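You operate a simulated robot arm through the tools that you are given. There is no shell and no other tool.

You run a simulated two-armed robot. Do the job below in one go: nothing can be reset, and whatever is moved stays where it is left.

Task
Hold the low grey crate on the top of the white bench steady with one hand, lift the silver strainer out of it with the other and set it down on the top of the white bench. Set down upright: silver strainer.

The check looks at the end state, three seconds after you hand in, the way a careful person would. Anything else that was tipped, shoved, dropped, spilled or broken makes it a failure.

Robot
Two 7-joint arms with two-finger parallel grippers on one trunk, on a base that moves. Base frame: it is fixed to the floor where the robot stands at the start and does not move with it; the origin is under the middle of the robot, x ahead of it, y to its left, z up. Units: mm, degrees, N and s.
The left shoulder is at the start at [70, 134, 1126], the right one opposite. With the tool pointing down near the work surface each hand reaches from about 200 to 660 mm from the robot's upright axis, wherever it stands, measured 20 degrees to its own side. Places, roughly: low grey crate [-1500, -2000, 1000]; silver strainer [-1500, -2000, 1000]; top of the white bench [-2100, -2000, 800]. Payload 1.57 kg a hand.
The TCP of each hand is the grasp point between the finger pads, 30 mm short of the fingertips. In the tool frame z runs along the fingers and y along their closing line. Largest opening 80 mm; finger width 17, thickness 12; the body of the gripper, 40 by 82 mm, starts 80 mm behind the TCP.
Orientation is that of the tool frame in the base frame, as [roll, pitch, yaw] about the fixed x, y, z axes, in that order (R = Rz(yaw) Ry(pitch) Rx(roll)). With the fingers straight down and closing along the base's y, the tool's x points along the base's -x, its y along +y and its z along -z.

Tools
- The arms move only by the tool apply_moves. It takes "left_steps", "right_steps" or both (then of equal length, played together; a hand with none holds still); each is a list of rows, each an object (a shift or turn left out is 0, a gripper value left out holds the last) with "delta_rot": the turn, a rotation vector about the base's x, y, z in units of 4 degrees (1.0 is 4 degrees), a list of three; "linear": the shift along the base's x, y, z in units of 50 mm (1.0 is 50 mm), a list of three; "jaw": the closure, from 0 (fully open) to 1 (shut). In form: [{"delta_rot": [rx, ry, rz], "linear": [tx, ty, tz], "jaw": jaw}, ...]. A call has 1 to 20 rows; each row shifts and turns the commanded pose from where the row before left it. A call with a number of a shift or a turn outside -1 to 1 is refused whole. Rows are played at 5 a second. More than 50 mm and 8.6 degrees between two rows, or a gripper value outside its range, and nothing of the call is played. A pose out of reach is approached as far as the arm can. The call stops where the force on the tool passes 40 N (or 10 N more than at its start, if that is more) or the arm is blocked; 0.2 s more then pass. The fingers move at their own pace (about 153 mm/s each) and stop on an object; they squeeze with about 42 N. The grip force told is the motor's: it shows also when the fingers shut on nothing. Time passes only in rows, and 0.2 s behind the last, so rows that do not move let the fingers close. It gives the time, the measured TCP pose, the force on the tool (base axes), the opening and the grip force at its end, in the units of the frame above (readings bear some noise), with the torque about the TCP (base axes, N m) and any sound that the robot's microphone picked up.
- Cameras (640 x 400 px; columns grow to the right, rows downward): "scene" is now at [135.3, 0.3, 1342.6]; the picture's right is [0.01, -1.00, 0.00], its down [-0.67, -0.01, -0.74] and it looks along [0.74, 0.01, -0.67] (base axes); focal length 274 px, centre (320, 200). "left" rides on the left gripper at [72, 7, -122] in its tool frame; the picture's right is [-0.09, 1.00, 0.00], its down [-0.84, -0.08, -0.54] and it looks along [-0.54, -0.05, 0.84] (tool axes); focal length 238 px, centre (320, 200). "right" rides on the right gripper at [72, -7, -122] in its tool frame; the picture's right is [0.09, 1.00, 0.00], its down [-0.84, 0.08, -0.54] and it looks along [-0.54, 0.05, 0.84] (tool axes); focal length 238 px, centre (320, 200). There is no depth. A picture from a camera that has moved, and an enlarged one, comes with that camera's place and axes in the base frame and with its lens.
- get_image(camera): a new picture of that camera. It takes no simulated time.
- raise_lower(by): slides the trunk up (or, below 0, down) by that many mm; the arms and the scene camera ride with it, the base frame stays. It gives what a move gives, with no picture.
- base_move(legs): drives the robot by 1 to 6 legs, each [ahead, left, turn to the left] in mm, mm and degrees, along the robot's own axes; the way and the turn of a leg run together, so that a leg with both is an arc; at most 1500 mm and 180 degrees a leg. The arms and the cameras ride along, it lands a little off, and it stops where it bumps. It gives what a move gives.
- turn_head(pan, tilt): turns the head with the scene camera to pan (to the left, within 86 degrees either way) and tilt (down, from -29 to 69), counted from straight ahead of the robot. It gives what a move gives.
- zoom(camera, box): a new picture of the part [left, top, right, bottom] of that camera's present view, enlarged. It takes no simulated time.
- finish_job(): hands the job in; it is judged then, once.

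Places have to be worked out from the pictures, the camera data and where the tool is seen. Open the grippers and draw the arms clear of the work before you hand the job in, unless the task says otherwise.

The tools are called after "Emit:" as a command line: name --argument value ..., lists and objects as JSON in quotes. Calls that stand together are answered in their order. apply_moves: Moves the arms, as the interface text tells. Its arguments: {"type":"object","properties":{"left_steps":{"type":"array","items":{"type":"object","properties":{"delta_rot":{"type":"array","items":{"type":"number"}},"linear":{"type":"array","items":{"type":"number"}},"jaw":{"type":"number"}}}},"right_steps":{"type":"array","items":{"type":"object","properties":{"delta_rot":{"type":"array","items":{"type":"number"}},"linear":{"type":"array","items":{"type":"number"}},"jaw":{"type":"number"}}}}},"required":[]} The other tools are called the same way: raise_lower (by) moves the trunk up or down; base_move (legs) drives the base; turn_head (pan, tilt) turns the head that bears the scene camera; get_image (camera) takes a picture; zoom (camera, box) takes an enlarged picture of a part of a camera's view; finish_job () hands the job in.

At the start:

```text
time_s: 0.0
left_ee_pos: [510.5, 172.7, 1095.3]
left_ee_rot: [180.0, 0.0, -179.9]
left_wrist_force: [-0.2, 0.4, 0.6]
left_torque: [0.0, -0.03, 0.01]
left_opening: 79.6
left_gripper_force: 0.1
right_ee_pos: [428.0, -213.9, 1097.7]
right_ee_rot: [180.0, 0.0, -180.0]
right_wrist_force: [-0.1, 0.4, 0.6]
right_torque: [0.01, -0.02, -0.01]
right_opening: 79.9
right_gripper_force: 0.1
trunk travel left (down, up): [-700.0, 240.0]
robot x, y, heading: [-1.0, 0.9, 0.0]
head pan, tilt (commanded): [0.5, 42.2]
```

scene: 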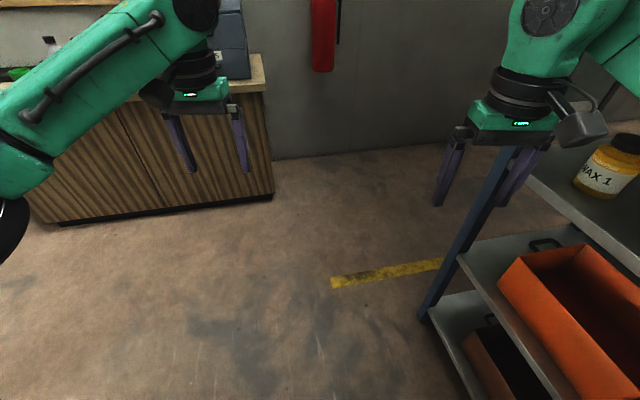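
right: 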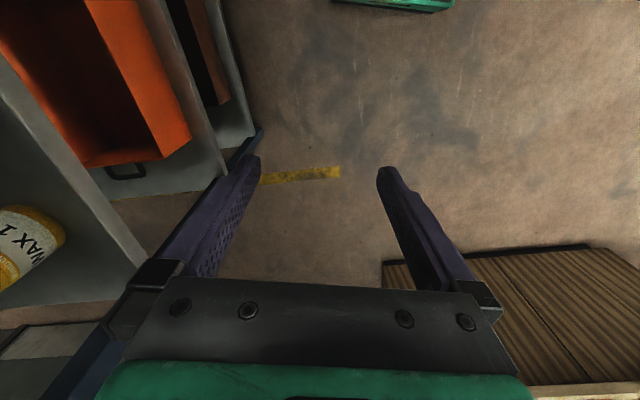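
left: 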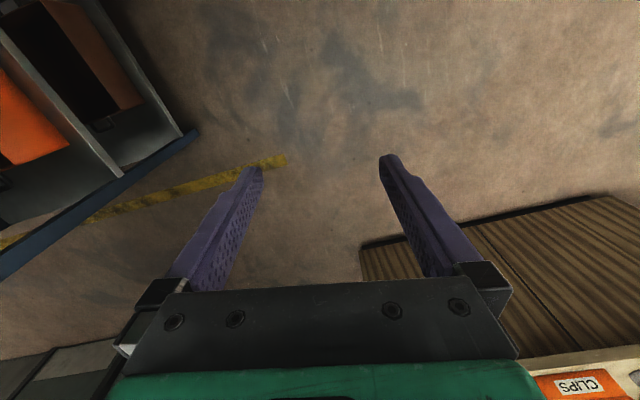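

The start pictures show a cabinet ahead, a shelf on the right; the target is behind me to the right. I look around with the head first.

Emit:
turn_head --pan -86 --tilt 20

```text
time_s: 1.6
left_ee_pos: [511.1, 175.1, 1094.8]
left_ee_rot: [-179.9, 0.0, -179.9]
left_wrist_force: [0.3, -0.1, 0.4]
left_torque: [0.0, 0.0, 0.0]
left_opening: 80.2
left_gripper_force: 0.1
right_ee_pos: [430.2, -211.9, 1096.8]
right_ee_rot: [180.0, 0.1, -180.0]
right_wrist_force: [-0.3, -0.1, -0.3]
right_torque: [0.02, -0.01, -0.02]
right_opening: 80.1
right_gripper_force: 0.0
trunk travel left (down, up): [-700.0, 240.0]
robot x, y, heading: [-1.4, 0.0, -0.1]
head pan, tilt (commanded): [-85.9, 20.0]
```

The head is now turned right; I take a picture to see what lies on that side.

Emit:
get_image --camera "scene"

```text
taken
camera scene: at [58.5, -93.3, 1377.3], right [-1.0, -0.07, 0.0], down [-0.02, 0.34, -0.94], along [0.07, -0.94, -0.34], focal length 274 px, centre (320, 200)
```

scene: 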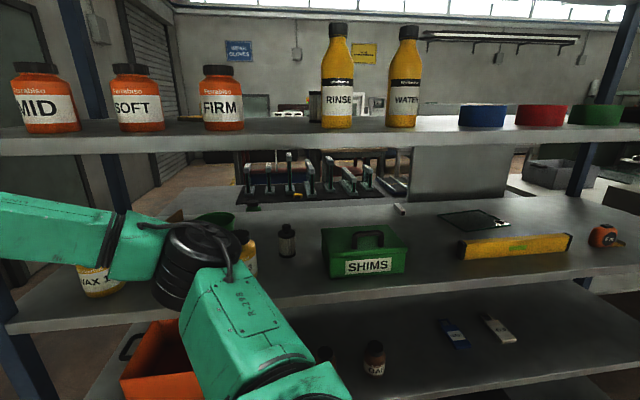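

A rack stands close on my right with the bench beyond it. I look to the left side and rear to find a clear way round.

Emit:
turn_head --pan 86 --tilt 25

Emit:
get_image --camera "scene"

```text
time_s: 4.2
left_ee_pos: [511.2, 173.1, 1095.6]
left_ee_rot: [-180.0, 0.0, -179.9]
left_wrist_force: [-0.5, 0.3, -0.5]
left_torque: [0.0, 0.04, -0.02]
left_opening: 79.9
left_gripper_force: 0.0
right_ee_pos: [429.7, -212.5, 1097.9]
right_ee_rot: [-179.9, -0.1, 180.0]
right_wrist_force: [0.5, -0.6, 0.1]
right_torque: [-0.02, 0.01, 0.02]
right_opening: 79.9
right_gripper_force: 0.1
trunk travel left (down, up): [-700.0, 240.0]
robot x, y, heading: [4.7, 2.7, -0.1]
head pan, tilt (commanded): [85.9, 25.0]
```

```text
taken
camera scene: at [58.4, 91.5, 1369.2], right [1.0, -0.07, 0.0], down [-0.03, -0.42, -0.91], along [0.06, 0.9, -0.42], focal length 274 px, centre (320, 200)
```

scene: 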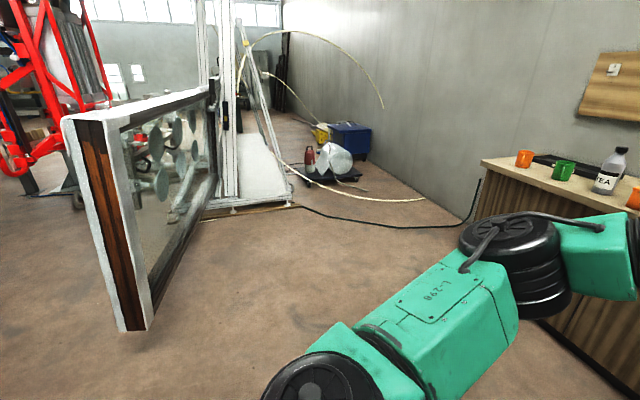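

The left side has free floor; a glass panel stands about 1.5 m off. I turn left by 90 in place, keeping the arms away from the rack, and look again.

Emit:
base_move --legs '[[0, 0, 90]]'

Emit:
turn_head --pan 80 --tilt 25

Emit:
get_image --camera "scene"

```text
time_s: 8.4
left_ee_pos: [-167.8, 512.5, 1095.1]
left_ee_rot: [-180.0, 0.0, -90.4]
left_wrist_force: [-0.1, 0.2, 0.3]
left_torque: [-0.02, 0.02, -0.02]
left_opening: 80.0
left_gripper_force: 0.0
right_ee_pos: [217.9, 427.3, 1098.1]
right_ee_rot: [-179.9, 0.0, -90.7]
right_wrist_force: [-0.3, -0.5, 0.0]
right_torque: [-0.03, 0.0, -0.01]
right_opening: 80.2
right_gripper_force: 0.1
trunk travel left (down, up): [-700.0, 240.0]
robot x, y, heading: [-2.7, -1.1, 89.4]
head pan, tilt (commanded): [85.9, 25.0]
```

```text
time_s: 9.1
left_ee_pos: [-167.1, 512.7, 1096.2]
left_ee_rot: [-180.0, 0.0, -90.5]
left_wrist_force: [-0.2, 0.6, -0.2]
left_torque: [0.03, 0.01, 0.02]
left_opening: 79.9
left_gripper_force: 0.0
right_ee_pos: [217.9, 427.9, 1096.7]
right_ee_rot: [-180.0, 0.0, -90.7]
right_wrist_force: [-0.4, -0.6, 0.3]
right_torque: [0.0, -0.02, 0.03]
right_opening: 80.0
right_gripper_force: 0.0
trunk travel left (down, up): [-700.0, 240.0]
robot x, y, heading: [0.8, 3.1, 89.4]
head pan, tilt (commanded): [80.0, 25.0]
```

```text
taken
camera scene: at [-88.5, 66.8, 1369.2], right [0.18, 0.98, 0.0], down [0.42, -0.08, -0.91], along [-0.89, 0.17, -0.42], focal length 274 px, centre (320, 200)
```

scene: 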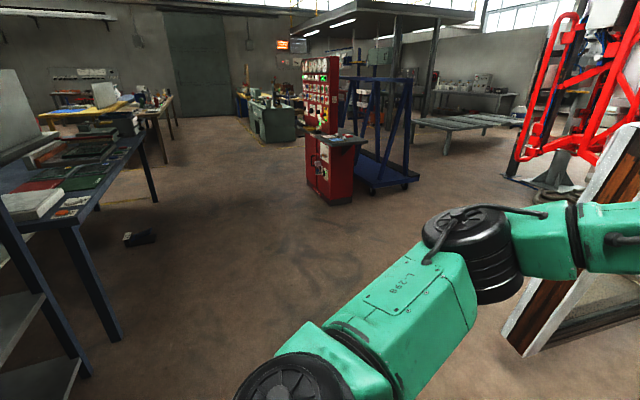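

The way towards -x is open, with a rack and a table along my -y side. I turn another 90 to face -x and look to the left, toward the bench.

Emit:
base_move --legs '[[0, 0, 90]]'

Emit:
turn_head --pan 50 --tilt 20

Emit:
get_image --camera "scene"

```text
time_s: 13.3
left_ee_pos: [-513.8, -164.8, 1096.0]
left_ee_rot: [-180.0, 0.0, -0.8]
left_wrist_force: [-0.1, -0.5, -0.4]
left_torque: [0.01, -0.02, -0.02]
left_opening: 80.2
left_gripper_force: 0.0
right_ee_pos: [-425.9, 219.3, 1097.5]
right_ee_rot: [-179.9, 0.0, -0.8]
right_wrist_force: [-0.6, -0.3, 0.3]
right_torque: [0.0, 0.02, 0.01]
right_opening: 79.8
right_gripper_force: 0.0
trunk travel left (down, up): [-700.0, 240.0]
robot x, y, heading: [-0.3, 2.0, 179.2]
head pan, tilt (commanded): [80.0, 25.0]
```

```text
time_s: 14.2
left_ee_pos: [-513.2, -165.4, 1095.8]
left_ee_rot: [180.0, 0.0, -0.8]
left_wrist_force: [0.6, 0.7, -0.4]
left_torque: [0.02, -0.02, 0.01]
left_opening: 79.9
left_gripper_force: 0.1
right_ee_pos: [-426.1, 219.3, 1097.9]
right_ee_rot: [-180.0, 0.0, -0.9]
right_wrist_force: [-0.9, -0.2, -0.6]
right_torque: [0.0, 0.02, 0.0]
right_opening: 80.1
right_gripper_force: 0.0
trunk travel left (down, up): [-700.0, 240.0]
robot x, y, heading: [-1.3, 2.2, 179.3]
head pan, tilt (commanded): [50.0, 20.0]
```

```text
taken
camera scene: at [-109.4, -70.1, 1377.3], right [-0.76, 0.65, 0.0], down [0.22, 0.26, -0.94], along [-0.61, -0.71, -0.34], focal length 274 px, centre (320, 200)
```

scene: 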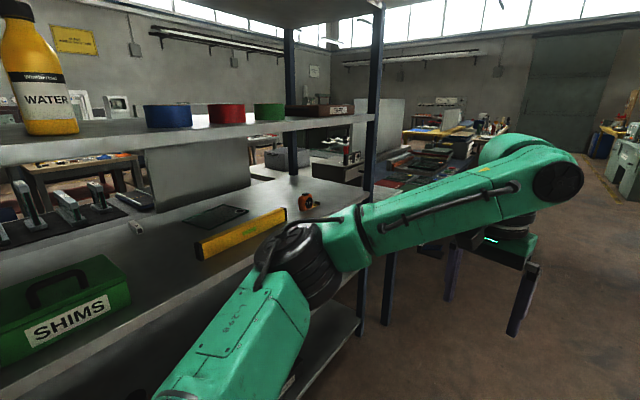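

The rack seems to end near x = -740. I shift away from the rack a bit and drive ahead, then look left again.

Emit:
base_move --legs '[[0, -150, 0], [900, 0, 0]]'

Emit:
turn_head --pan 70 --tilt 20

Emit:
get_image --camera "scene"

```text
time_s: 19.9
left_ee_pos: [-1398.2, -18.2, 1095.0]
left_ee_rot: [179.9, 0.1, 0.1]
left_wrist_force: [-1.2, -0.2, 0.4]
left_torque: [-0.01, 0.02, 0.02]
left_opening: 80.0
left_gripper_force: 0.1
right_ee_pos: [-1318.3, 368.5, 1096.7]
right_ee_rot: [-180.0, 0.1, 0.1]
right_wrist_force: [0.0, -0.1, 0.8]
right_torque: [-0.04, -0.03, -0.01]
right_opening: 79.8
right_gripper_force: 0.0
trunk travel left (down, up): [-700.0, 240.0]
robot x, y, heading: [-885.6, 156.5, -179.8]
head pan, tilt (commanded): [50.0, 20.0]
```

```text
time_s: 20.7
left_ee_pos: [-1399.4, -17.1, 1095.1]
left_ee_rot: [179.9, 0.0, 0.1]
left_wrist_force: [-0.6, -0.2, 0.7]
left_torque: [0.01, 0.03, 0.03]
left_opening: 80.1
left_gripper_force: 0.1
right_ee_pos: [-1318.3, 368.4, 1097.8]
right_ee_rot: [180.0, 0.0, 0.0]
right_wrist_force: [-0.5, 0.1, 0.5]
right_torque: [0.01, -0.02, -0.03]
right_opening: 80.2
right_gripper_force: 0.1
trunk travel left (down, up): [-700.0, 240.0]
robot x, y, heading: [-891.7, 152.5, -179.9]
head pan, tilt (commanded): [70.0, 20.0]
```

```text
taken
camera scene: at [-968.6, 68.9, 1377.3], right [-0.94, 0.34, 0.0], down [0.12, 0.32, -0.94], along [-0.32, -0.88, -0.34], focal length 274 px, centre (320, 200)
```

scene: 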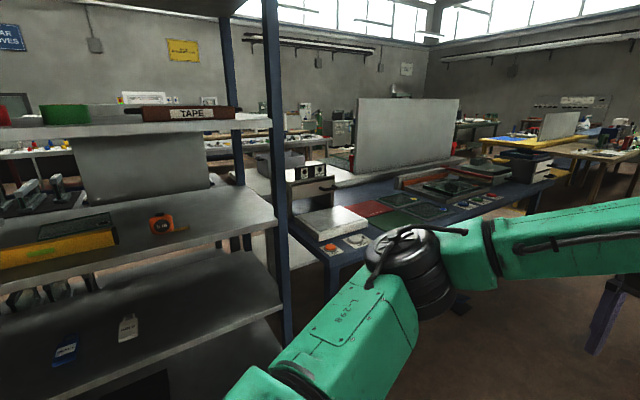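

I see the rack end, a blue table with a divider right beyond it and something grey behind. I zoom in on the area around the bench.

Emit:
zoom --camera "scene" --box '[200, 80, 480, 260]'

Emit:
turn_head --pan 40 --tilt 15

Emit:
get_image --camera "scene"

```text
2.22 times, centred on (340, 170) of scene
camera zoom: at [-968.6, 68.9, 1377.3], right [-0.94, 0.34, 0.0], down [0.12, 0.32, -0.94], along [-0.32, -0.88, -0.34], focal length 610 px, centre (276, 267)
```

zoom: 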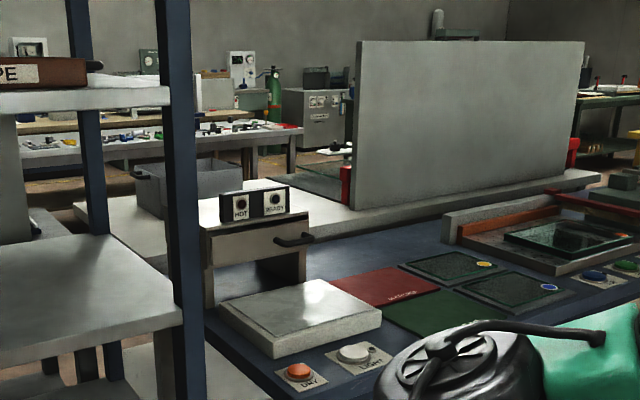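

```text
time_s: 21.7
left_ee_pos: [-1398.2, -17.3, 1095.9]
left_ee_rot: [-179.9, -0.1, 0.1]
left_wrist_force: [-0.4, -0.6, 0.4]
left_torque: [-0.02, 0.04, -0.03]
left_opening: 80.0
left_gripper_force: 0.0
right_ee_pos: [-1317.4, 369.1, 1097.4]
right_ee_rot: [180.0, -0.1, 0.0]
right_wrist_force: [0.1, 0.8, 1.1]
right_torque: [0.0, -0.03, -0.01]
right_opening: 80.0
right_gripper_force: 0.1
trunk travel left (down, up): [-700.0, 240.0]
robot x, y, heading: [-884.9, 157.9, -179.9]
head pan, tilt (commanded): [40.0, 15.0]
```

```text
taken
camera scene: at [-1008.0, 96.1, 1385.5], right [-0.64, 0.76, 0.0], down [0.2, 0.17, -0.97], along [-0.74, -0.62, -0.26], focal length 274 px, centre (320, 200)
```

scene: 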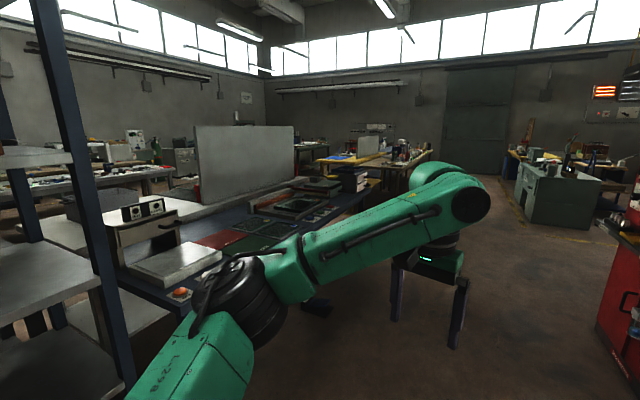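

The white bench lies behind the blue table, and the grey crate is near (-1450, -2030). I raise the trunk and look over everything to find the access side.

Emit:
raise_lower --by 240

Emit:
base_move --legs '[[600, 0, 0]]'

Emit:
turn_head --pan 86 --tilt 20

Emit:
get_image --camera "scene"

```text
time_s: 24.2
left_ee_pos: [-1398.7, -18.1, 1335.4]
left_ee_rot: [180.0, 0.0, 0.2]
left_wrist_force: [0.0, -0.9, -0.4]
left_torque: [0.01, 0.02, -0.01]
left_opening: 79.8
left_gripper_force: 0.0
right_ee_pos: [-1318.4, 367.4, 1337.3]
right_ee_rot: [179.9, 0.0, 0.1]
right_wrist_force: [0.2, -0.4, 0.4]
right_torque: [0.0, 0.01, 0.0]
right_opening: 80.3
right_gripper_force: 0.1
trunk travel left (down, up): [-940.0, 0.0]
robot x, y, heading: [-888.2, 159.6, -180.0]
head pan, tilt (commanded): [40.0, 15.0]
```

```text
time_s: 27.6
left_ee_pos: [-1998.8, -25.9, 1336.3]
left_ee_rot: [180.0, 0.0, 0.6]
left_wrist_force: [-0.6, -1.3, 0.7]
left_torque: [-0.03, 0.04, 0.02]
left_opening: 80.0
left_gripper_force: 0.0
right_ee_pos: [-1920.5, 361.9, 1338.2]
right_ee_rot: [-180.0, 0.1, 0.6]
right_wrist_force: [-0.3, -0.5, -0.1]
right_torque: [0.04, 0.01, -0.02]
right_opening: 79.9
right_gripper_force: 0.0
trunk travel left (down, up): [-940.0, 0.0]
robot x, y, heading: [-1491.4, 156.9, -179.7]
head pan, tilt (commanded): [40.0, 15.0]
```

```text
time_s: 28.7
left_ee_pos: [-2000.6, -24.9, 1335.2]
left_ee_rot: [-180.0, 0.0, 0.6]
left_wrist_force: [-0.9, 0.1, 0.7]
left_torque: [0.0, 0.03, 0.03]
left_opening: 80.0
left_gripper_force: 0.1
right_ee_pos: [-1923.3, 362.7, 1337.9]
right_ee_rot: [-180.0, 0.1, 0.6]
right_wrist_force: [0.5, -0.4, -0.2]
right_torque: [0.0, 0.01, -0.04]
right_opening: 80.2
right_gripper_force: 0.0
trunk travel left (down, up): [-940.0, 0.0]
robot x, y, heading: [-1490.8, 153.9, -179.9]
head pan, tilt (commanded): [85.9, 20.0]
```

```text
taken
camera scene: at [-1545.9, 59.8, 1617.3], right [-1.0, 0.06, 0.0], down [0.02, 0.34, -0.94], along [-0.06, -0.94, -0.34], focal length 274 px, centre (320, 200)
```

scene: 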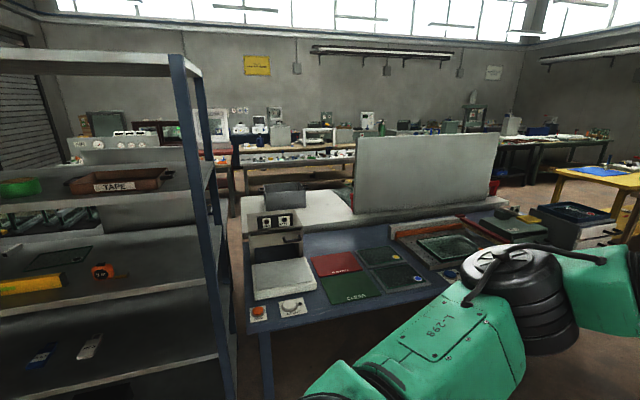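

Now the layout is clear: blue table in front, white bench right behind it with the crate at its +x end, then an aisle and a rear bench. I zoom in for measurements.

Emit:
zoom --camera "scene" --box '[180, 100, 380, 230]'

Emit:
zoom --camera "scene" --box '[340, 90, 640, 280]'

```text
3.08 times, centred on (280, 165) of scene
camera zoom: at [-1545.9, 59.8, 1617.3], right [-1.0, 0.06, 0.0], down [0.02, 0.34, -0.94], along [-0.06, -0.94, -0.34], focal length 844 px, centre (443, 308)
```

zoom: 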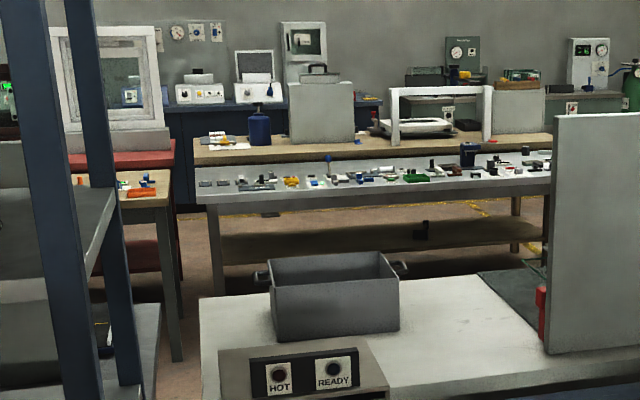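

```text
2.11 times, centred on (490, 185) of scene
camera zoom: at [-1545.9, 59.8, 1617.3], right [-1.0, 0.06, 0.0], down [0.02, 0.34, -0.94], along [-0.06, -0.94, -0.34], focal length 578 px, centre (-38, 232)
```

zoom: 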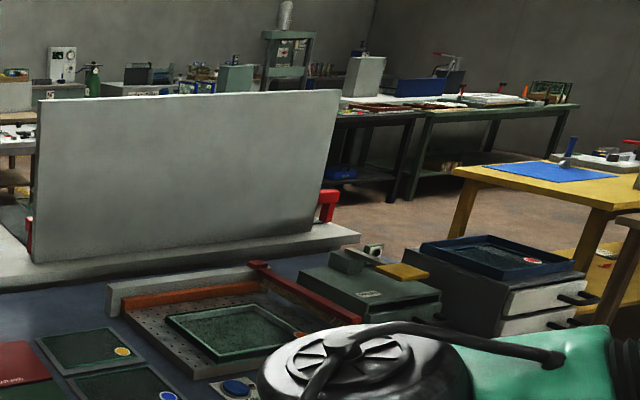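

The bench is rotated by about 13°, with its back edge facing an open aisle at y < -2400; the crate sits close to that back edge. I plan to go round the -x end; first I drive ahead along the corridor and look.

Emit:
base_move --legs '[[0, 220, 0], [1000, 0, 0]]'

Emit:
turn_head --pan 20 --tilt 25

Emit:
get_image --camera "scene"

Emit:
turn_head --pan 70 --tilt 25

Emit:
get_image --camera "scene"

```text
time_s: 35.3
left_ee_pos: [-3016.0, -264.8, 1336.4]
left_ee_rot: [-180.0, 0.0, 1.3]
left_wrist_force: [0.4, -0.3, -0.2]
left_torque: [0.0, -0.01, 0.0]
left_opening: 79.5
left_gripper_force: 0.1
right_ee_pos: [-2944.4, 123.5, 1336.9]
right_ee_rot: [-180.0, 0.1, 1.3]
right_wrist_force: [-0.7, -0.4, 0.7]
right_torque: [-0.01, 0.0, 0.01]
right_opening: 80.4
right_gripper_force: 0.1
trunk travel left (down, up): [-940.0, 0.0]
robot x, y, heading: [-2509.7, -78.2, -178.8]
head pan, tilt (commanded): [85.9, 20.0]
```

```text
time_s: 36.6
left_ee_pos: [-3016.4, -264.0, 1336.6]
left_ee_rot: [180.0, 0.0, 1.4]
left_wrist_force: [-0.4, 0.7, 0.1]
left_torque: [0.03, -0.01, 0.02]
left_opening: 80.1
left_gripper_force: 0.1
right_ee_pos: [-2944.5, 124.8, 1335.9]
right_ee_rot: [-180.0, -0.1, 1.3]
right_wrist_force: [-0.6, 0.3, -0.2]
right_torque: [0.01, -0.01, 0.01]
right_opening: 80.2
right_gripper_force: 0.1
trunk travel left (down, up): [-940.0, 0.0]
robot x, y, heading: [-2511.0, -79.8, -178.8]
head pan, tilt (commanded): [20.0, 25.0]
```

```text
taken
camera scene: at [-2644.9, -114.1, 1609.3], right [-0.36, 0.93, 0.0], down [0.39, 0.15, -0.91], along [-0.84, -0.33, -0.42], focal length 274 px, centre (320, 200)
```

scene: 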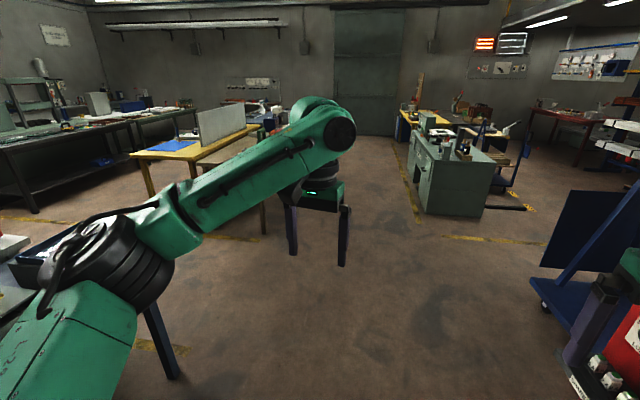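

```text
time_s: 37.8
left_ee_pos: [-3017.3, -263.6, 1336.1]
left_ee_rot: [-180.0, 0.0, 1.4]
left_wrist_force: [0.1, -0.5, -0.1]
left_torque: [-0.02, 0.03, -0.03]
left_opening: 80.1
left_gripper_force: 0.2
right_ee_pos: [-2945.7, 123.2, 1336.8]
right_ee_rot: [180.0, 0.0, 1.3]
right_wrist_force: [0.1, 0.4, -0.5]
right_torque: [0.02, 0.0, -0.04]
right_opening: 80.1
right_gripper_force: 0.1
trunk travel left (down, up): [-940.0, 0.0]
robot x, y, heading: [-2508.8, -78.3, -178.6]
head pan, tilt (commanded): [70.0, 25.0]
```

```text
taken
camera scene: at [-2588.9, -167.7, 1609.2], right [-0.95, 0.32, 0.0], down [0.14, 0.4, -0.91], along [-0.29, -0.86, -0.42], focal length 274 px, centre (320, 200)
```

scene: 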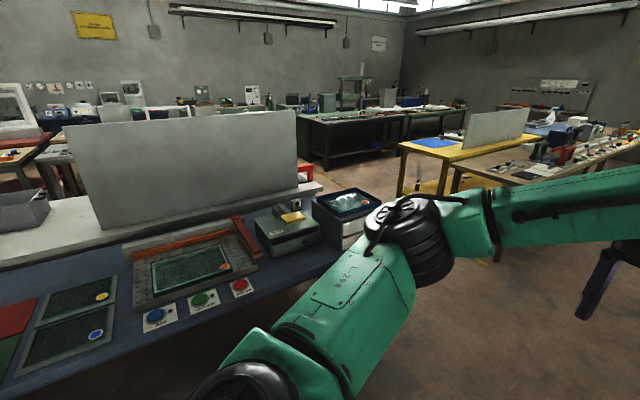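

The passage between the bench end (x≈-3330) and the brown table (x≈-4790) is wide. I drive ahead to x≈-3950, turn left to face -y and look.

Emit:
base_move --legs '[[1430, 0, 0], [0, 0, 90]]'

Emit:
turn_head --pan 0 --tilt 25

Emit:
get_image --camera "scene"

Emit:
turn_head --pan 50 --tilt 25

Emit:
get_image --camera "scene"

```text
time_s: 48.8
left_ee_pos: [-3778.2, -632.2, 1335.9]
left_ee_rot: [180.0, 0.0, 91.4]
left_wrist_force: [0.5, 0.8, -0.1]
left_torque: [0.0, 0.02, -0.01]
left_opening: 79.9
left_gripper_force: 0.1
right_ee_pos: [-4166.8, -559.9, 1338.2]
right_ee_rot: [179.9, 0.0, 91.3]
right_wrist_force: [-0.8, 0.4, 0.5]
right_torque: [-0.03, 0.04, -0.01]
right_opening: 80.1
right_gripper_force: 0.1
trunk travel left (down, up): [-940.0, 0.0]
robot x, y, heading: [-3963.2, -122.0, -88.9]
head pan, tilt (commanded): [70.0, 25.0]
```

```text
time_s: 50.2
left_ee_pos: [-3778.2, -631.9, 1335.7]
left_ee_rot: [180.0, 0.0, 91.3]
left_wrist_force: [0.8, 0.1, 0.4]
left_torque: [-0.01, 0.01, 0.01]
left_opening: 80.1
left_gripper_force: 0.1
right_ee_pos: [-4165.9, -558.9, 1337.2]
right_ee_rot: [-180.0, 0.0, 91.3]
right_wrist_force: [0.4, 0.8, -0.1]
right_torque: [-0.02, 0.01, 0.01]
right_opening: 79.9
right_gripper_force: 0.1
trunk travel left (down, up): [-940.0, 0.0]
robot x, y, heading: [-3965.6, -130.3, -88.8]
head pan, tilt (commanded): [0.0, 25.0]
```

```text
taken
camera scene: at [-3958.3, -267.6, 1609.2], right [-1.0, -0.02, 0.0], down [-0.01, 0.42, -0.91], along [0.02, -0.91, -0.42], focal length 274 px, centre (320, 200)
```

scene: 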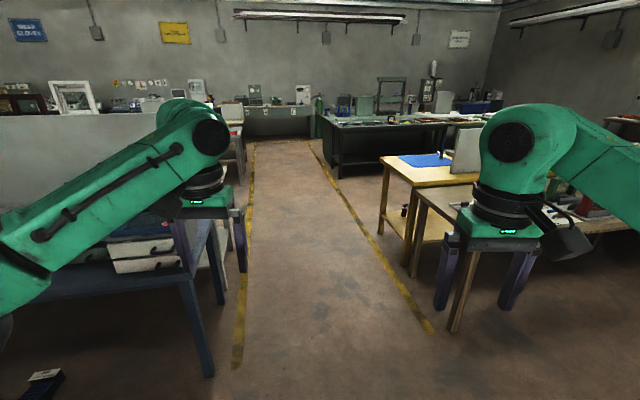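

```text
time_s: 51.4
left_ee_pos: [-3778.3, -631.6, 1335.9]
left_ee_rot: [-180.0, 0.0, 91.5]
left_wrist_force: [0.0, -0.3, 0.7]
left_torque: [-0.02, 0.0, -0.04]
left_opening: 80.1
left_gripper_force: 0.0
right_ee_pos: [-4166.1, -558.6, 1337.7]
right_ee_rot: [-180.0, -0.1, 91.2]
right_wrist_force: [-0.1, 0.4, 0.7]
right_torque: [-0.01, 0.03, 0.0]
right_opening: 80.2
right_gripper_force: 0.0
trunk travel left (down, up): [-940.0, 0.0]
robot x, y, heading: [-3959.9, -125.8, -88.9]
head pan, tilt (commanded): [50.0, 25.0]
```

```text
taken
camera scene: at [-3888.7, -233.1, 1609.2], right [-0.63, -0.78, 0.0], down [-0.33, 0.26, -0.91], along [0.71, -0.57, -0.42], focal length 274 px, centre (320, 200)
```

scene: 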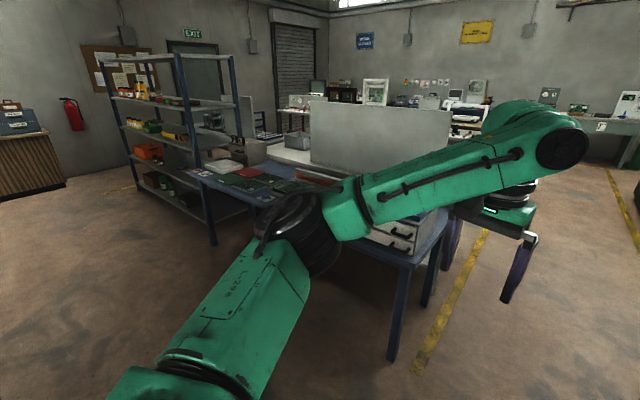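

The yellow-lined aisle (also tilted ~13°) is clear. I align with it, shift to its middle, and drive down it.

Emit:
base_move --legs '[[0, 0, 12], [0, -300, 0], [1200, 0, 0], [1000, 0, 0]]'

Emit:
turn_head --pan 45 --tilt 25

Emit:
get_image --camera "scene"

Emit:
turn_head --pan 0 --tilt 25

Emit:
get_image --camera "scene"

```text
time_s: 64.6
left_ee_pos: [-3459.8, -2769.9, 1336.7]
left_ee_rot: [-179.9, 0.0, 103.7]
left_wrist_force: [-1.1, 0.5, 0.3]
left_torque: [-0.01, 0.0, 0.0]
left_opening: 80.1
left_gripper_force: 0.0
right_ee_pos: [-3854.4, -2780.8, 1338.4]
right_ee_rot: [180.0, 0.1, 103.5]
right_wrist_force: [-0.3, -0.1, -0.5]
right_torque: [0.01, -0.01, 0.02]
right_opening: 80.1
right_gripper_force: 0.1
trunk travel left (down, up): [-940.0, 0.0]
robot x, y, heading: [-3747.9, -2316.7, -76.5]
head pan, tilt (commanded): [50.0, 25.0]
```

```text
time_s: 65.3
left_ee_pos: [-3459.7, -2770.6, 1335.3]
left_ee_rot: [-179.9, -0.1, 103.7]
left_wrist_force: [0.2, 0.0, 0.0]
left_torque: [0.02, 0.01, 0.01]
left_opening: 79.7
left_gripper_force: 0.2
right_ee_pos: [-3855.0, -2782.3, 1337.4]
right_ee_rot: [179.9, 0.0, 103.6]
right_wrist_force: [0.0, -0.2, 0.6]
right_torque: [0.03, -0.01, -0.03]
right_opening: 80.1
right_gripper_force: 0.1
trunk travel left (down, up): [-940.0, 0.0]
robot x, y, heading: [-3751.9, -2312.6, -76.5]
head pan, tilt (commanded): [45.0, 25.0]
```

```text
taken
camera scene: at [-3656.6, -2412.1, 1609.3], right [-0.52, -0.85, 0.0], down [-0.36, 0.22, -0.91], along [0.77, -0.47, -0.42], focal length 274 px, centre (320, 200)
```

scene: 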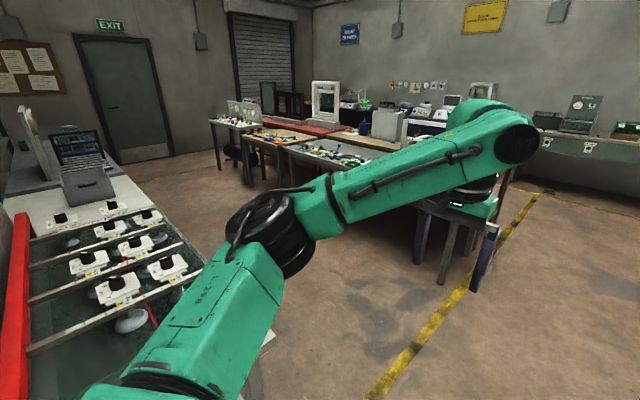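

```text
time_s: 66.4
left_ee_pos: [-3458.4, -2769.5, 1335.5]
left_ee_rot: [-180.0, 0.0, 103.7]
left_wrist_force: [-0.1, 0.0, 0.7]
left_torque: [-0.02, 0.02, 0.02]
left_opening: 79.7
left_gripper_force: 0.0
right_ee_pos: [-3854.4, -2782.2, 1336.9]
right_ee_rot: [-179.9, 0.0, 103.6]
right_wrist_force: [0.3, -0.2, 0.5]
right_torque: [-0.02, 0.01, -0.03]
right_opening: 80.0
right_gripper_force: 0.1
trunk travel left (down, up): [-940.0, 0.0]
robot x, y, heading: [-3751.8, -2319.9, -76.3]
head pan, tilt (commanded): [0.0, 25.0]
```

```text
taken
camera scene: at [-3713.3, -2454.2, 1609.2], right [-0.97, -0.24, 0.0], down [-0.1, 0.41, -0.91], along [0.21, -0.88, -0.42], focal length 274 px, centre (320, 200)
```

scene: 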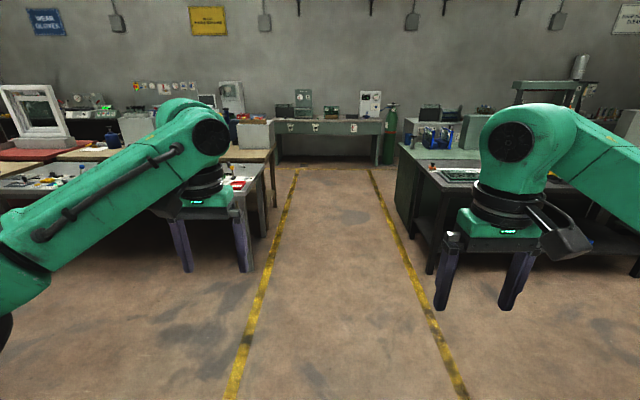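

The bench's rear side is visible with the crate at its far end. I zoom in from the side view.

Emit:
turn_head --pan 75 --tilt 20

Emit:
get_image --camera "scene"

Emit:
zoom --camera "scene" --box '[140, 90, 400, 250]'

```text
time_s: 67.9
left_ee_pos: [-3460.1, -2770.4, 1336.3]
left_ee_rot: [-179.9, 0.1, 103.7]
left_wrist_force: [-0.4, -0.4, 0.7]
left_torque: [0.0, 0.02, 0.0]
left_opening: 79.9
left_gripper_force: 0.1
right_ee_pos: [-3855.4, -2783.0, 1336.7]
right_ee_rot: [179.9, -0.1, 103.6]
right_wrist_force: [1.8, 0.0, 0.5]
right_torque: [-0.04, 0.01, -0.04]
right_opening: 80.0
right_gripper_force: 0.0
trunk travel left (down, up): [-940.0, 0.0]
robot x, y, heading: [-3748.2, -2317.9, -76.2]
head pan, tilt (commanded): [75.0, 20.0]
```

```text
taken
camera scene: at [-3642.0, -2367.0, 1617.3], right [-0.02, -1.0, 0.0], down [-0.34, 0.01, -0.94], along [0.94, -0.02, -0.34], focal length 274 px, centre (320, 200)
```

scene: 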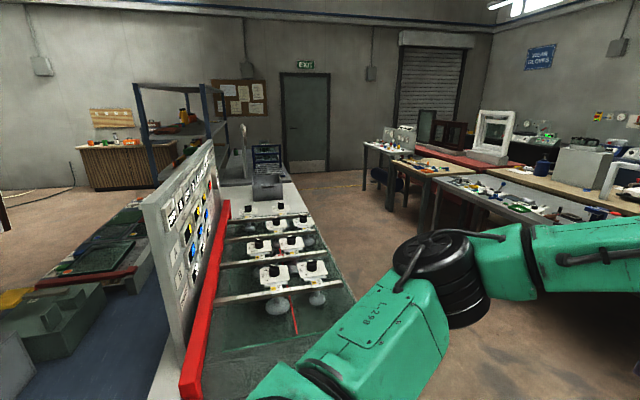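

```text
2.46 times, centred on (270, 170) of scene
camera zoom: at [-3642.0, -2367.0, 1617.3], right [-0.02, -1.0, 0.0], down [-0.34, 0.01, -0.94], along [0.94, -0.02, -0.34], focal length 676 px, centre (443, 274)
```

zoom: 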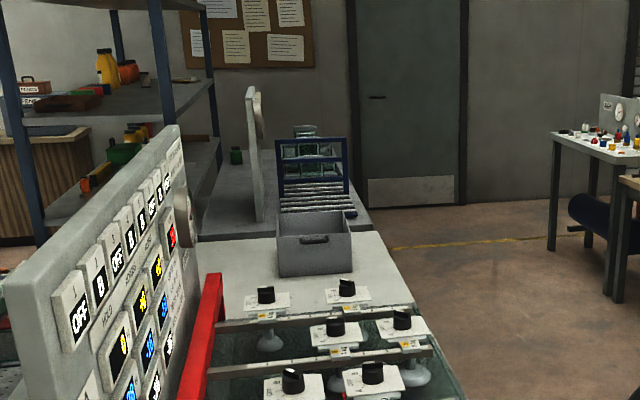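

The aisle behind the bench is about 1.2 m wide between the bench and the parts table. I drive down to its middle, turn left to run along it, and go part-way.

Emit:
base_move --legs '[[1240, 0, 0], [0, 0, 90], [1100, 0, 0]]'

Emit:
turn_head --pan 35 --tilt 25

Emit:
get_image --camera "scene"

Emit:
turn_head --pan -20 --tilt 25

Emit:
get_image --camera "scene"

```text
time_s: 83.1
left_ee_pos: [-1915.0, -3002.0, 1336.9]
left_ee_rot: [180.0, 0.0, -168.4]
left_wrist_force: [-0.8, -0.7, 0.2]
left_torque: [0.04, 0.02, 0.01]
left_opening: 80.1
left_gripper_force: 0.0
right_ee_pos: [-1917.2, -3397.1, 1338.0]
right_ee_rot: [-179.9, 0.0, -168.7]
right_wrist_force: [-0.1, -0.4, 0.9]
right_torque: [-0.02, -0.01, 0.04]
right_opening: 79.9
right_gripper_force: 0.0
trunk travel left (down, up): [-940.0, 0.0]
robot x, y, heading: [-2380.8, -3275.7, 11.8]
head pan, tilt (commanded): [75.0, 20.0]
```

```text
time_s: 84.1
left_ee_pos: [-1914.4, -3002.9, 1336.0]
left_ee_rot: [180.0, 0.0, -168.6]
left_wrist_force: [0.0, -0.5, 0.4]
left_torque: [-0.03, 0.04, -0.06]
left_opening: 80.1
left_gripper_force: 0.1
right_ee_pos: [-1917.3, -3396.7, 1337.6]
right_ee_rot: [-180.0, 0.0, -168.5]
right_wrist_force: [1.1, -0.1, -0.6]
right_torque: [-0.02, -0.01, 0.01]
right_opening: 80.0
right_gripper_force: 0.1
trunk travel left (down, up): [-940.0, 0.0]
robot x, y, heading: [-2377.0, -3273.1, 11.5]
head pan, tilt (commanded): [35.0, 25.0]
```

```text
taken
camera scene: at [-2265.8, -3197.5, 1609.2], right [0.73, -0.69, 0.0], down [-0.29, -0.31, -0.91], along [0.62, 0.66, -0.42], focal length 274 px, centre (320, 200)
```

scene: 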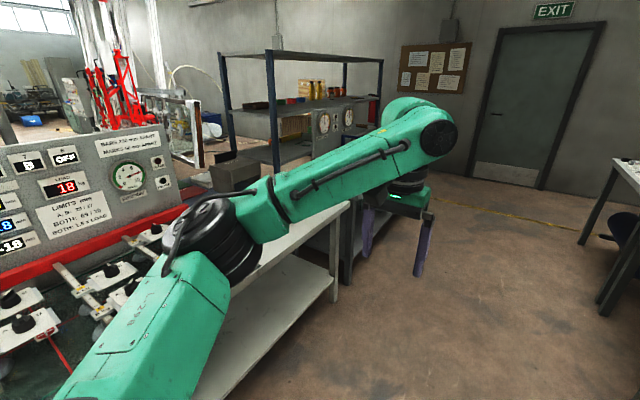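

```text
time_s: 85.4
left_ee_pos: [-1914.5, -3002.4, 1336.6]
left_ee_rot: [-180.0, 0.0, -168.5]
left_wrist_force: [-0.2, -0.2, -0.3]
left_torque: [0.0, -0.03, 0.01]
left_opening: 79.8
left_gripper_force: 0.1
right_ee_pos: [-1916.8, -3397.2, 1337.8]
right_ee_rot: [-179.9, 0.0, -168.6]
right_wrist_force: [0.2, 0.0, -0.6]
right_torque: [0.01, 0.03, 0.01]
right_opening: 80.0
right_gripper_force: 0.1
trunk travel left (down, up): [-940.0, 0.0]
robot x, y, heading: [-2380.5, -3270.8, 11.6]
head pan, tilt (commanded): [-20.0, 25.0]
```

```text
taken
camera scene: at [-2238.1, -3277.9, 1609.2], right [-0.15, -0.99, 0.0], down [-0.42, 0.06, -0.91], along [0.9, -0.13, -0.42], focal length 274 px, centre (320, 200)
```

scene: 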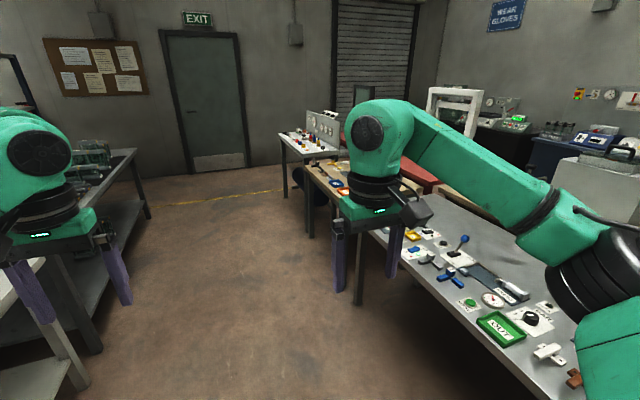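

I'm at v≈2660 in the aisle with ~790 mm to the bench edge; combining views puts the bench top near z=855 and the crate centre near (-1395,-1975). I drive on along the bench and turn to face the crate.

Emit:
base_move --legs '[[0, 0, 1], [1240, 0, 0], [0, 0, 90]]'

Emit:
turn_head --pan 0 --tilt 35

Emit:
get_image --camera "scene"

```text
time_s: 95.8
left_ee_pos: [-1465.6, -2546.1, 1335.7]
left_ee_rot: [-179.9, 0.0, -75.8]
left_wrist_force: [0.0, 0.0, -0.1]
left_torque: [0.04, -0.02, -0.01]
left_opening: 80.1
left_gripper_force: 0.0
right_ee_pos: [-1071.0, -2529.4, 1338.4]
right_ee_rot: [179.9, 0.1, -75.7]
right_wrist_force: [-0.2, -0.2, 0.5]
right_torque: [0.02, -0.02, 0.0]
right_opening: 79.9
right_gripper_force: 0.1
trunk travel left (down, up): [-940.0, 0.0]
robot x, y, heading: [-1170.6, -3001.7, 104.4]
head pan, tilt (commanded): [-20.0, 25.0]
```

```text
time_s: 96.7
left_ee_pos: [-1465.8, -2545.9, 1335.8]
left_ee_rot: [-180.0, -0.1, -75.8]
left_wrist_force: [-0.8, -0.4, 0.1]
left_torque: [-0.01, 0.0, 0.0]
left_opening: 79.9
left_gripper_force: 0.1
right_ee_pos: [-1072.3, -2530.2, 1338.2]
right_ee_rot: [180.0, 0.0, -75.8]
right_wrist_force: [-0.6, 1.1, -0.4]
right_torque: [0.01, -0.01, -0.03]
right_opening: 80.2
right_gripper_force: 0.0
trunk travel left (down, up): [-940.0, 0.0]
robot x, y, heading: [-1171.7, -2999.2, 104.3]
head pan, tilt (commanded): [0.0, 35.0]
```

```text
taken
camera scene: at [-1204.7, -2865.3, 1593.5], right [0.97, 0.24, 0.0], down [0.14, -0.56, -0.82], along [-0.2, 0.79, -0.57], focal length 274 px, centre (320, 200)
```

scene: 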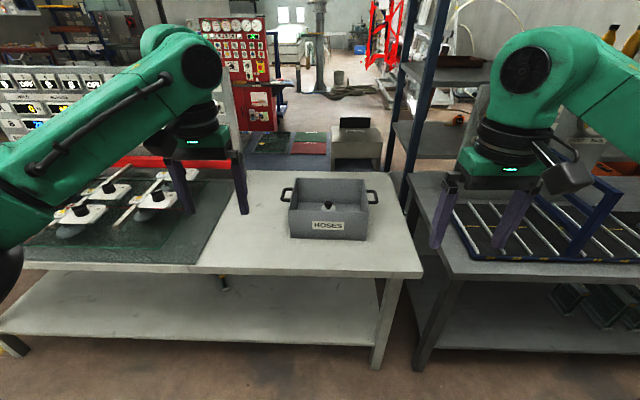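

The crate with handles on both ends, labelled HOSES, is right ahead on the white bench. I zoom in on it.

Emit:
zoom --camera "scene" --box '[240, 150, 420, 270]'

```text
3.33 times, centred on (330, 210) of scene
camera zoom: at [-1204.7, -2865.3, 1593.5], right [0.97, 0.24, 0.0], down [0.14, -0.56, -0.82], along [-0.2, 0.79, -0.57], focal length 915 px, centre (287, 167)
```

zoom: 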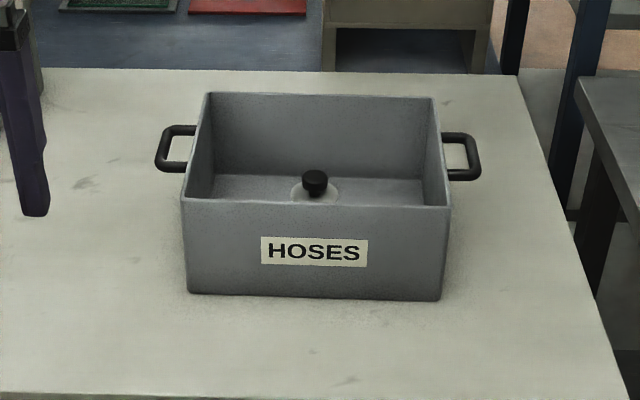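

The crate is about 298 × 230 × 137 mm, its centre ~1040 mm ahead of my axis, turned ~2° to my heading; a strainer with a black knob sits in it. I align, drive 260 mm nearer, and look down to check clearance to the bench.

Emit:
base_move --legs '[[0, 0, -2], [260, 0, 0]]'

Emit:
turn_head --pan 0 --tilt 60

Emit:
get_image --camera "scene"

```text
time_s: 98.9
left_ee_pos: [-1501.5, -2283.2, 1337.7]
left_ee_rot: [-180.0, 0.2, -78.0]
left_wrist_force: [0.5, -0.6, -0.2]
left_torque: [0.02, -0.02, 0.03]
left_opening: 79.9
left_gripper_force: 0.0
right_ee_pos: [-1106.7, -2283.6, 1338.4]
right_ee_rot: [180.0, 0.2, -78.1]
right_wrist_force: [-0.8, 0.2, -0.2]
right_torque: [0.08, 0.03, 0.04]
right_opening: 80.2
right_gripper_force: 0.0
trunk travel left (down, up): [-940.0, 0.0]
robot x, y, heading: [-1229.6, -2746.2, 101.8]
head pan, tilt (commanded): [0.0, 35.0]
```

```text
time_s: 99.8
left_ee_pos: [-1502.9, -2277.0, 1335.1]
left_ee_rot: [-180.0, -0.2, -78.0]
left_wrist_force: [0.5, 0.2, -0.2]
left_torque: [0.02, 0.02, -0.01]
left_opening: 79.7
left_gripper_force: 0.0
right_ee_pos: [-1107.6, -2277.4, 1336.5]
right_ee_rot: [-180.0, 0.0, -78.1]
right_wrist_force: [-0.9, -0.6, -0.4]
right_torque: [0.0, -0.01, -0.04]
right_opening: 79.8
right_gripper_force: 0.1
trunk travel left (down, up): [-940.0, 0.0]
robot x, y, heading: [-1225.7, -2743.0, 101.8]
head pan, tilt (commanded): [0.0, 60.0]
```

```text
taken
camera scene: at [-1249.8, -2627.9, 1559.1], right [0.98, 0.21, 0.0], down [0.18, -0.85, -0.5], along [-0.1, 0.49, -0.87], focal length 274 px, centre (320, 200)
```

scene: 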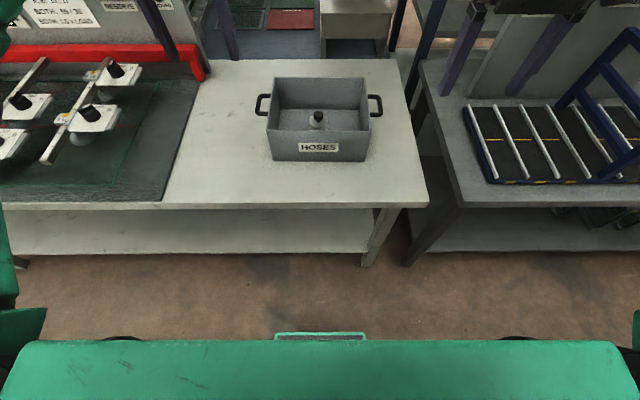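

The base front is about 225 mm ahead of my axis and the bench edge ~507 mm, with the crate centred before me. I drive 210 mm ahead and look again.

Emit:
base_move --legs '[[210, 0, 0]]'

Emit:
turn_head --pan 0 --tilt 62

Emit:
get_image --camera "scene"

Emit:
get_image --camera "left"

Emit:
get_image --camera "right"

```text
time_s: 101.5
left_ee_pos: [-1545.8, -2080.2, 1338.1]
left_ee_rot: [179.9, 0.3, -78.0]
left_wrist_force: [1.0, 0.0, 0.4]
left_torque: [0.01, -0.01, -0.02]
left_opening: 80.1
left_gripper_force: 0.1
right_ee_pos: [-1150.6, -2078.3, 1339.3]
right_ee_rot: [180.0, 0.3, -77.9]
right_wrist_force: [-0.6, 0.6, 0.7]
right_torque: [0.06, 0.02, 0.03]
right_opening: 80.2
right_gripper_force: 0.0
trunk travel left (down, up): [-940.0, 0.0]
robot x, y, heading: [-1272.0, -2541.3, 102.2]
head pan, tilt (commanded): [0.0, 60.0]
```

```text
time_s: 102.1
left_ee_pos: [-1546.9, -2075.7, 1338.6]
left_ee_rot: [180.0, 0.1, -78.0]
left_wrist_force: [-0.5, 0.2, -0.3]
left_torque: [0.0, 0.01, -0.01]
left_opening: 79.8
left_gripper_force: 0.2
right_ee_pos: [-1152.8, -2074.1, 1338.6]
right_ee_rot: [-179.9, 0.1, -77.9]
right_wrist_force: [0.1, -1.6, 0.6]
right_torque: [0.01, 0.0, 0.02]
right_opening: 80.0
right_gripper_force: 0.1
trunk travel left (down, up): [-940.0, 0.0]
robot x, y, heading: [-1270.1, -2538.6, 101.9]
head pan, tilt (commanded): [0.0, 62.0]
```

```text
taken
camera scene: at [-1292.6, -2428.4, 1557.1], right [0.98, 0.21, 0.0], down [0.18, -0.86, -0.47], along [-0.1, 0.46, -0.88], focal length 274 px, centre (320, 200)
```

scene: 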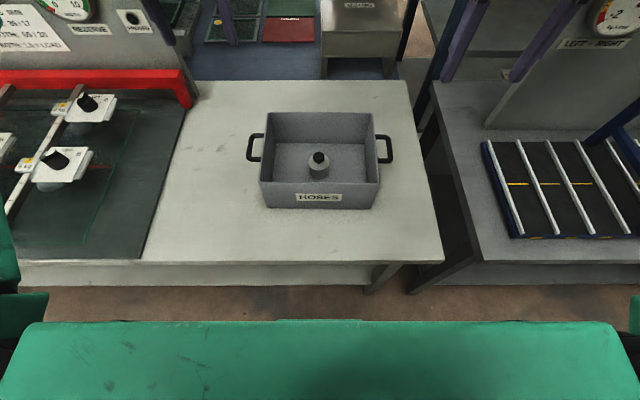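

```text
taken
camera left: at [-1537.8, -2147.7, 1458.6], right [-0.99, -0.12, 0.0], down [-0.1, 0.83, 0.54], along [-0.06, 0.54, -0.84], focal length 238 px, centre (320, 200)
```

left: 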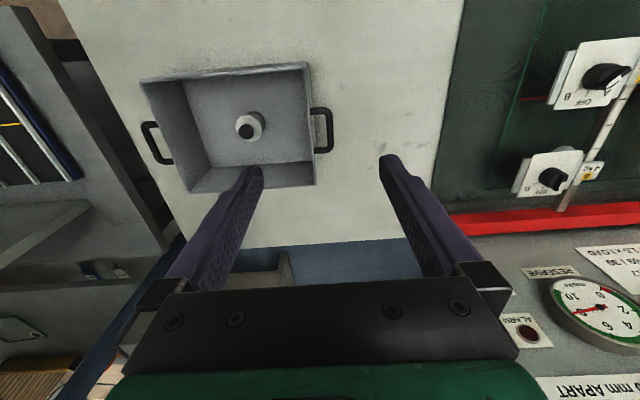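

```text
taken
camera right: at [-1130.2, -2145.2, 1460.9], right [-0.95, -0.3, 0.0], down [-0.25, 0.8, 0.54], along [-0.16, 0.52, -0.84], focal length 238 px, centre (320, 200)
```

right: 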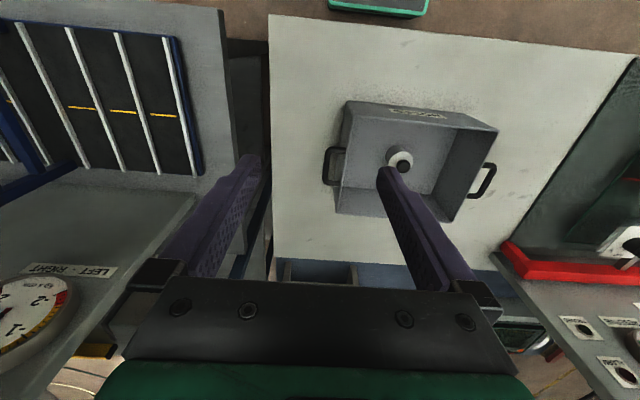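

Both hand cameras see the crate; the strainer is a small silver piece with a black knob. I zoom in from all cameras to measure.

Emit:
zoom --camera "scene" --box '[230, 90, 410, 220]'

Emit:
zoom --camera "left" --box '[130, 50, 350, 200]'

Emit:
zoom --camera "right" --box '[310, 80, 510, 230]'

```text
3.08 times, centred on (320, 155) of scene
camera zoom: at [-1292.6, -2428.4, 1557.1], right [0.98, 0.21, 0.0], down [0.18, -0.86, -0.47], along [-0.1, 0.46, -0.88], focal length 844 px, centre (320, 338)
```

zoom: 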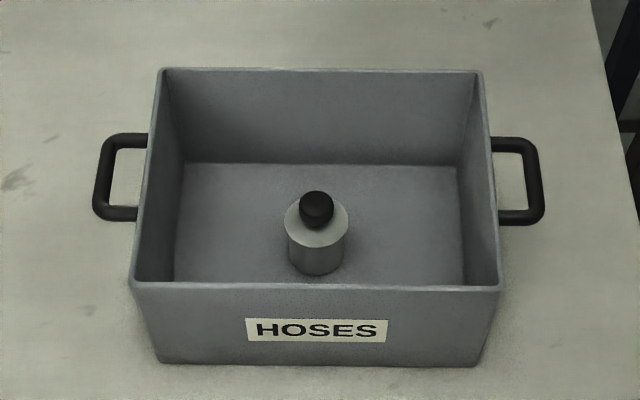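

```text
2.67 times, centred on (240, 125) of left
camera zoom: at [-1537.8, -2147.7, 1458.6], right [-0.99, -0.12, 0.0], down [-0.1, 0.83, 0.54], along [-0.06, 0.54, -0.84], focal length 636 px, centre (533, 400)
```

zoom: 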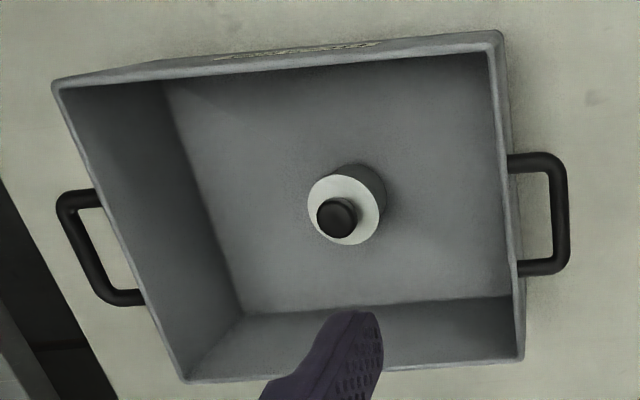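

```text
2.67 times, centred on (410, 155) of right
camera zoom: at [-1130.2, -2145.2, 1460.9], right [-0.95, -0.3, 0.0], down [-0.25, 0.8, 0.54], along [-0.16, 0.52, -0.84], focal length 636 px, centre (80, 320)
```

zoom: 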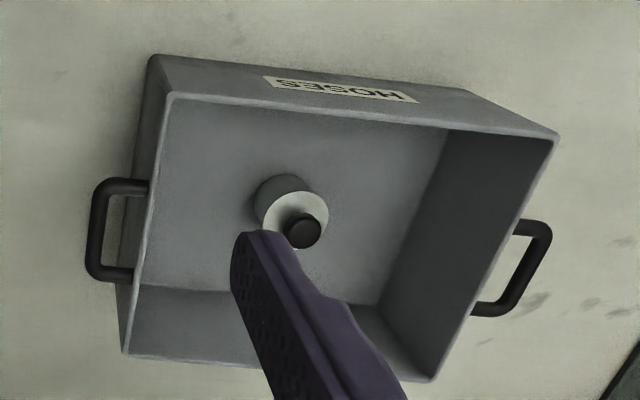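

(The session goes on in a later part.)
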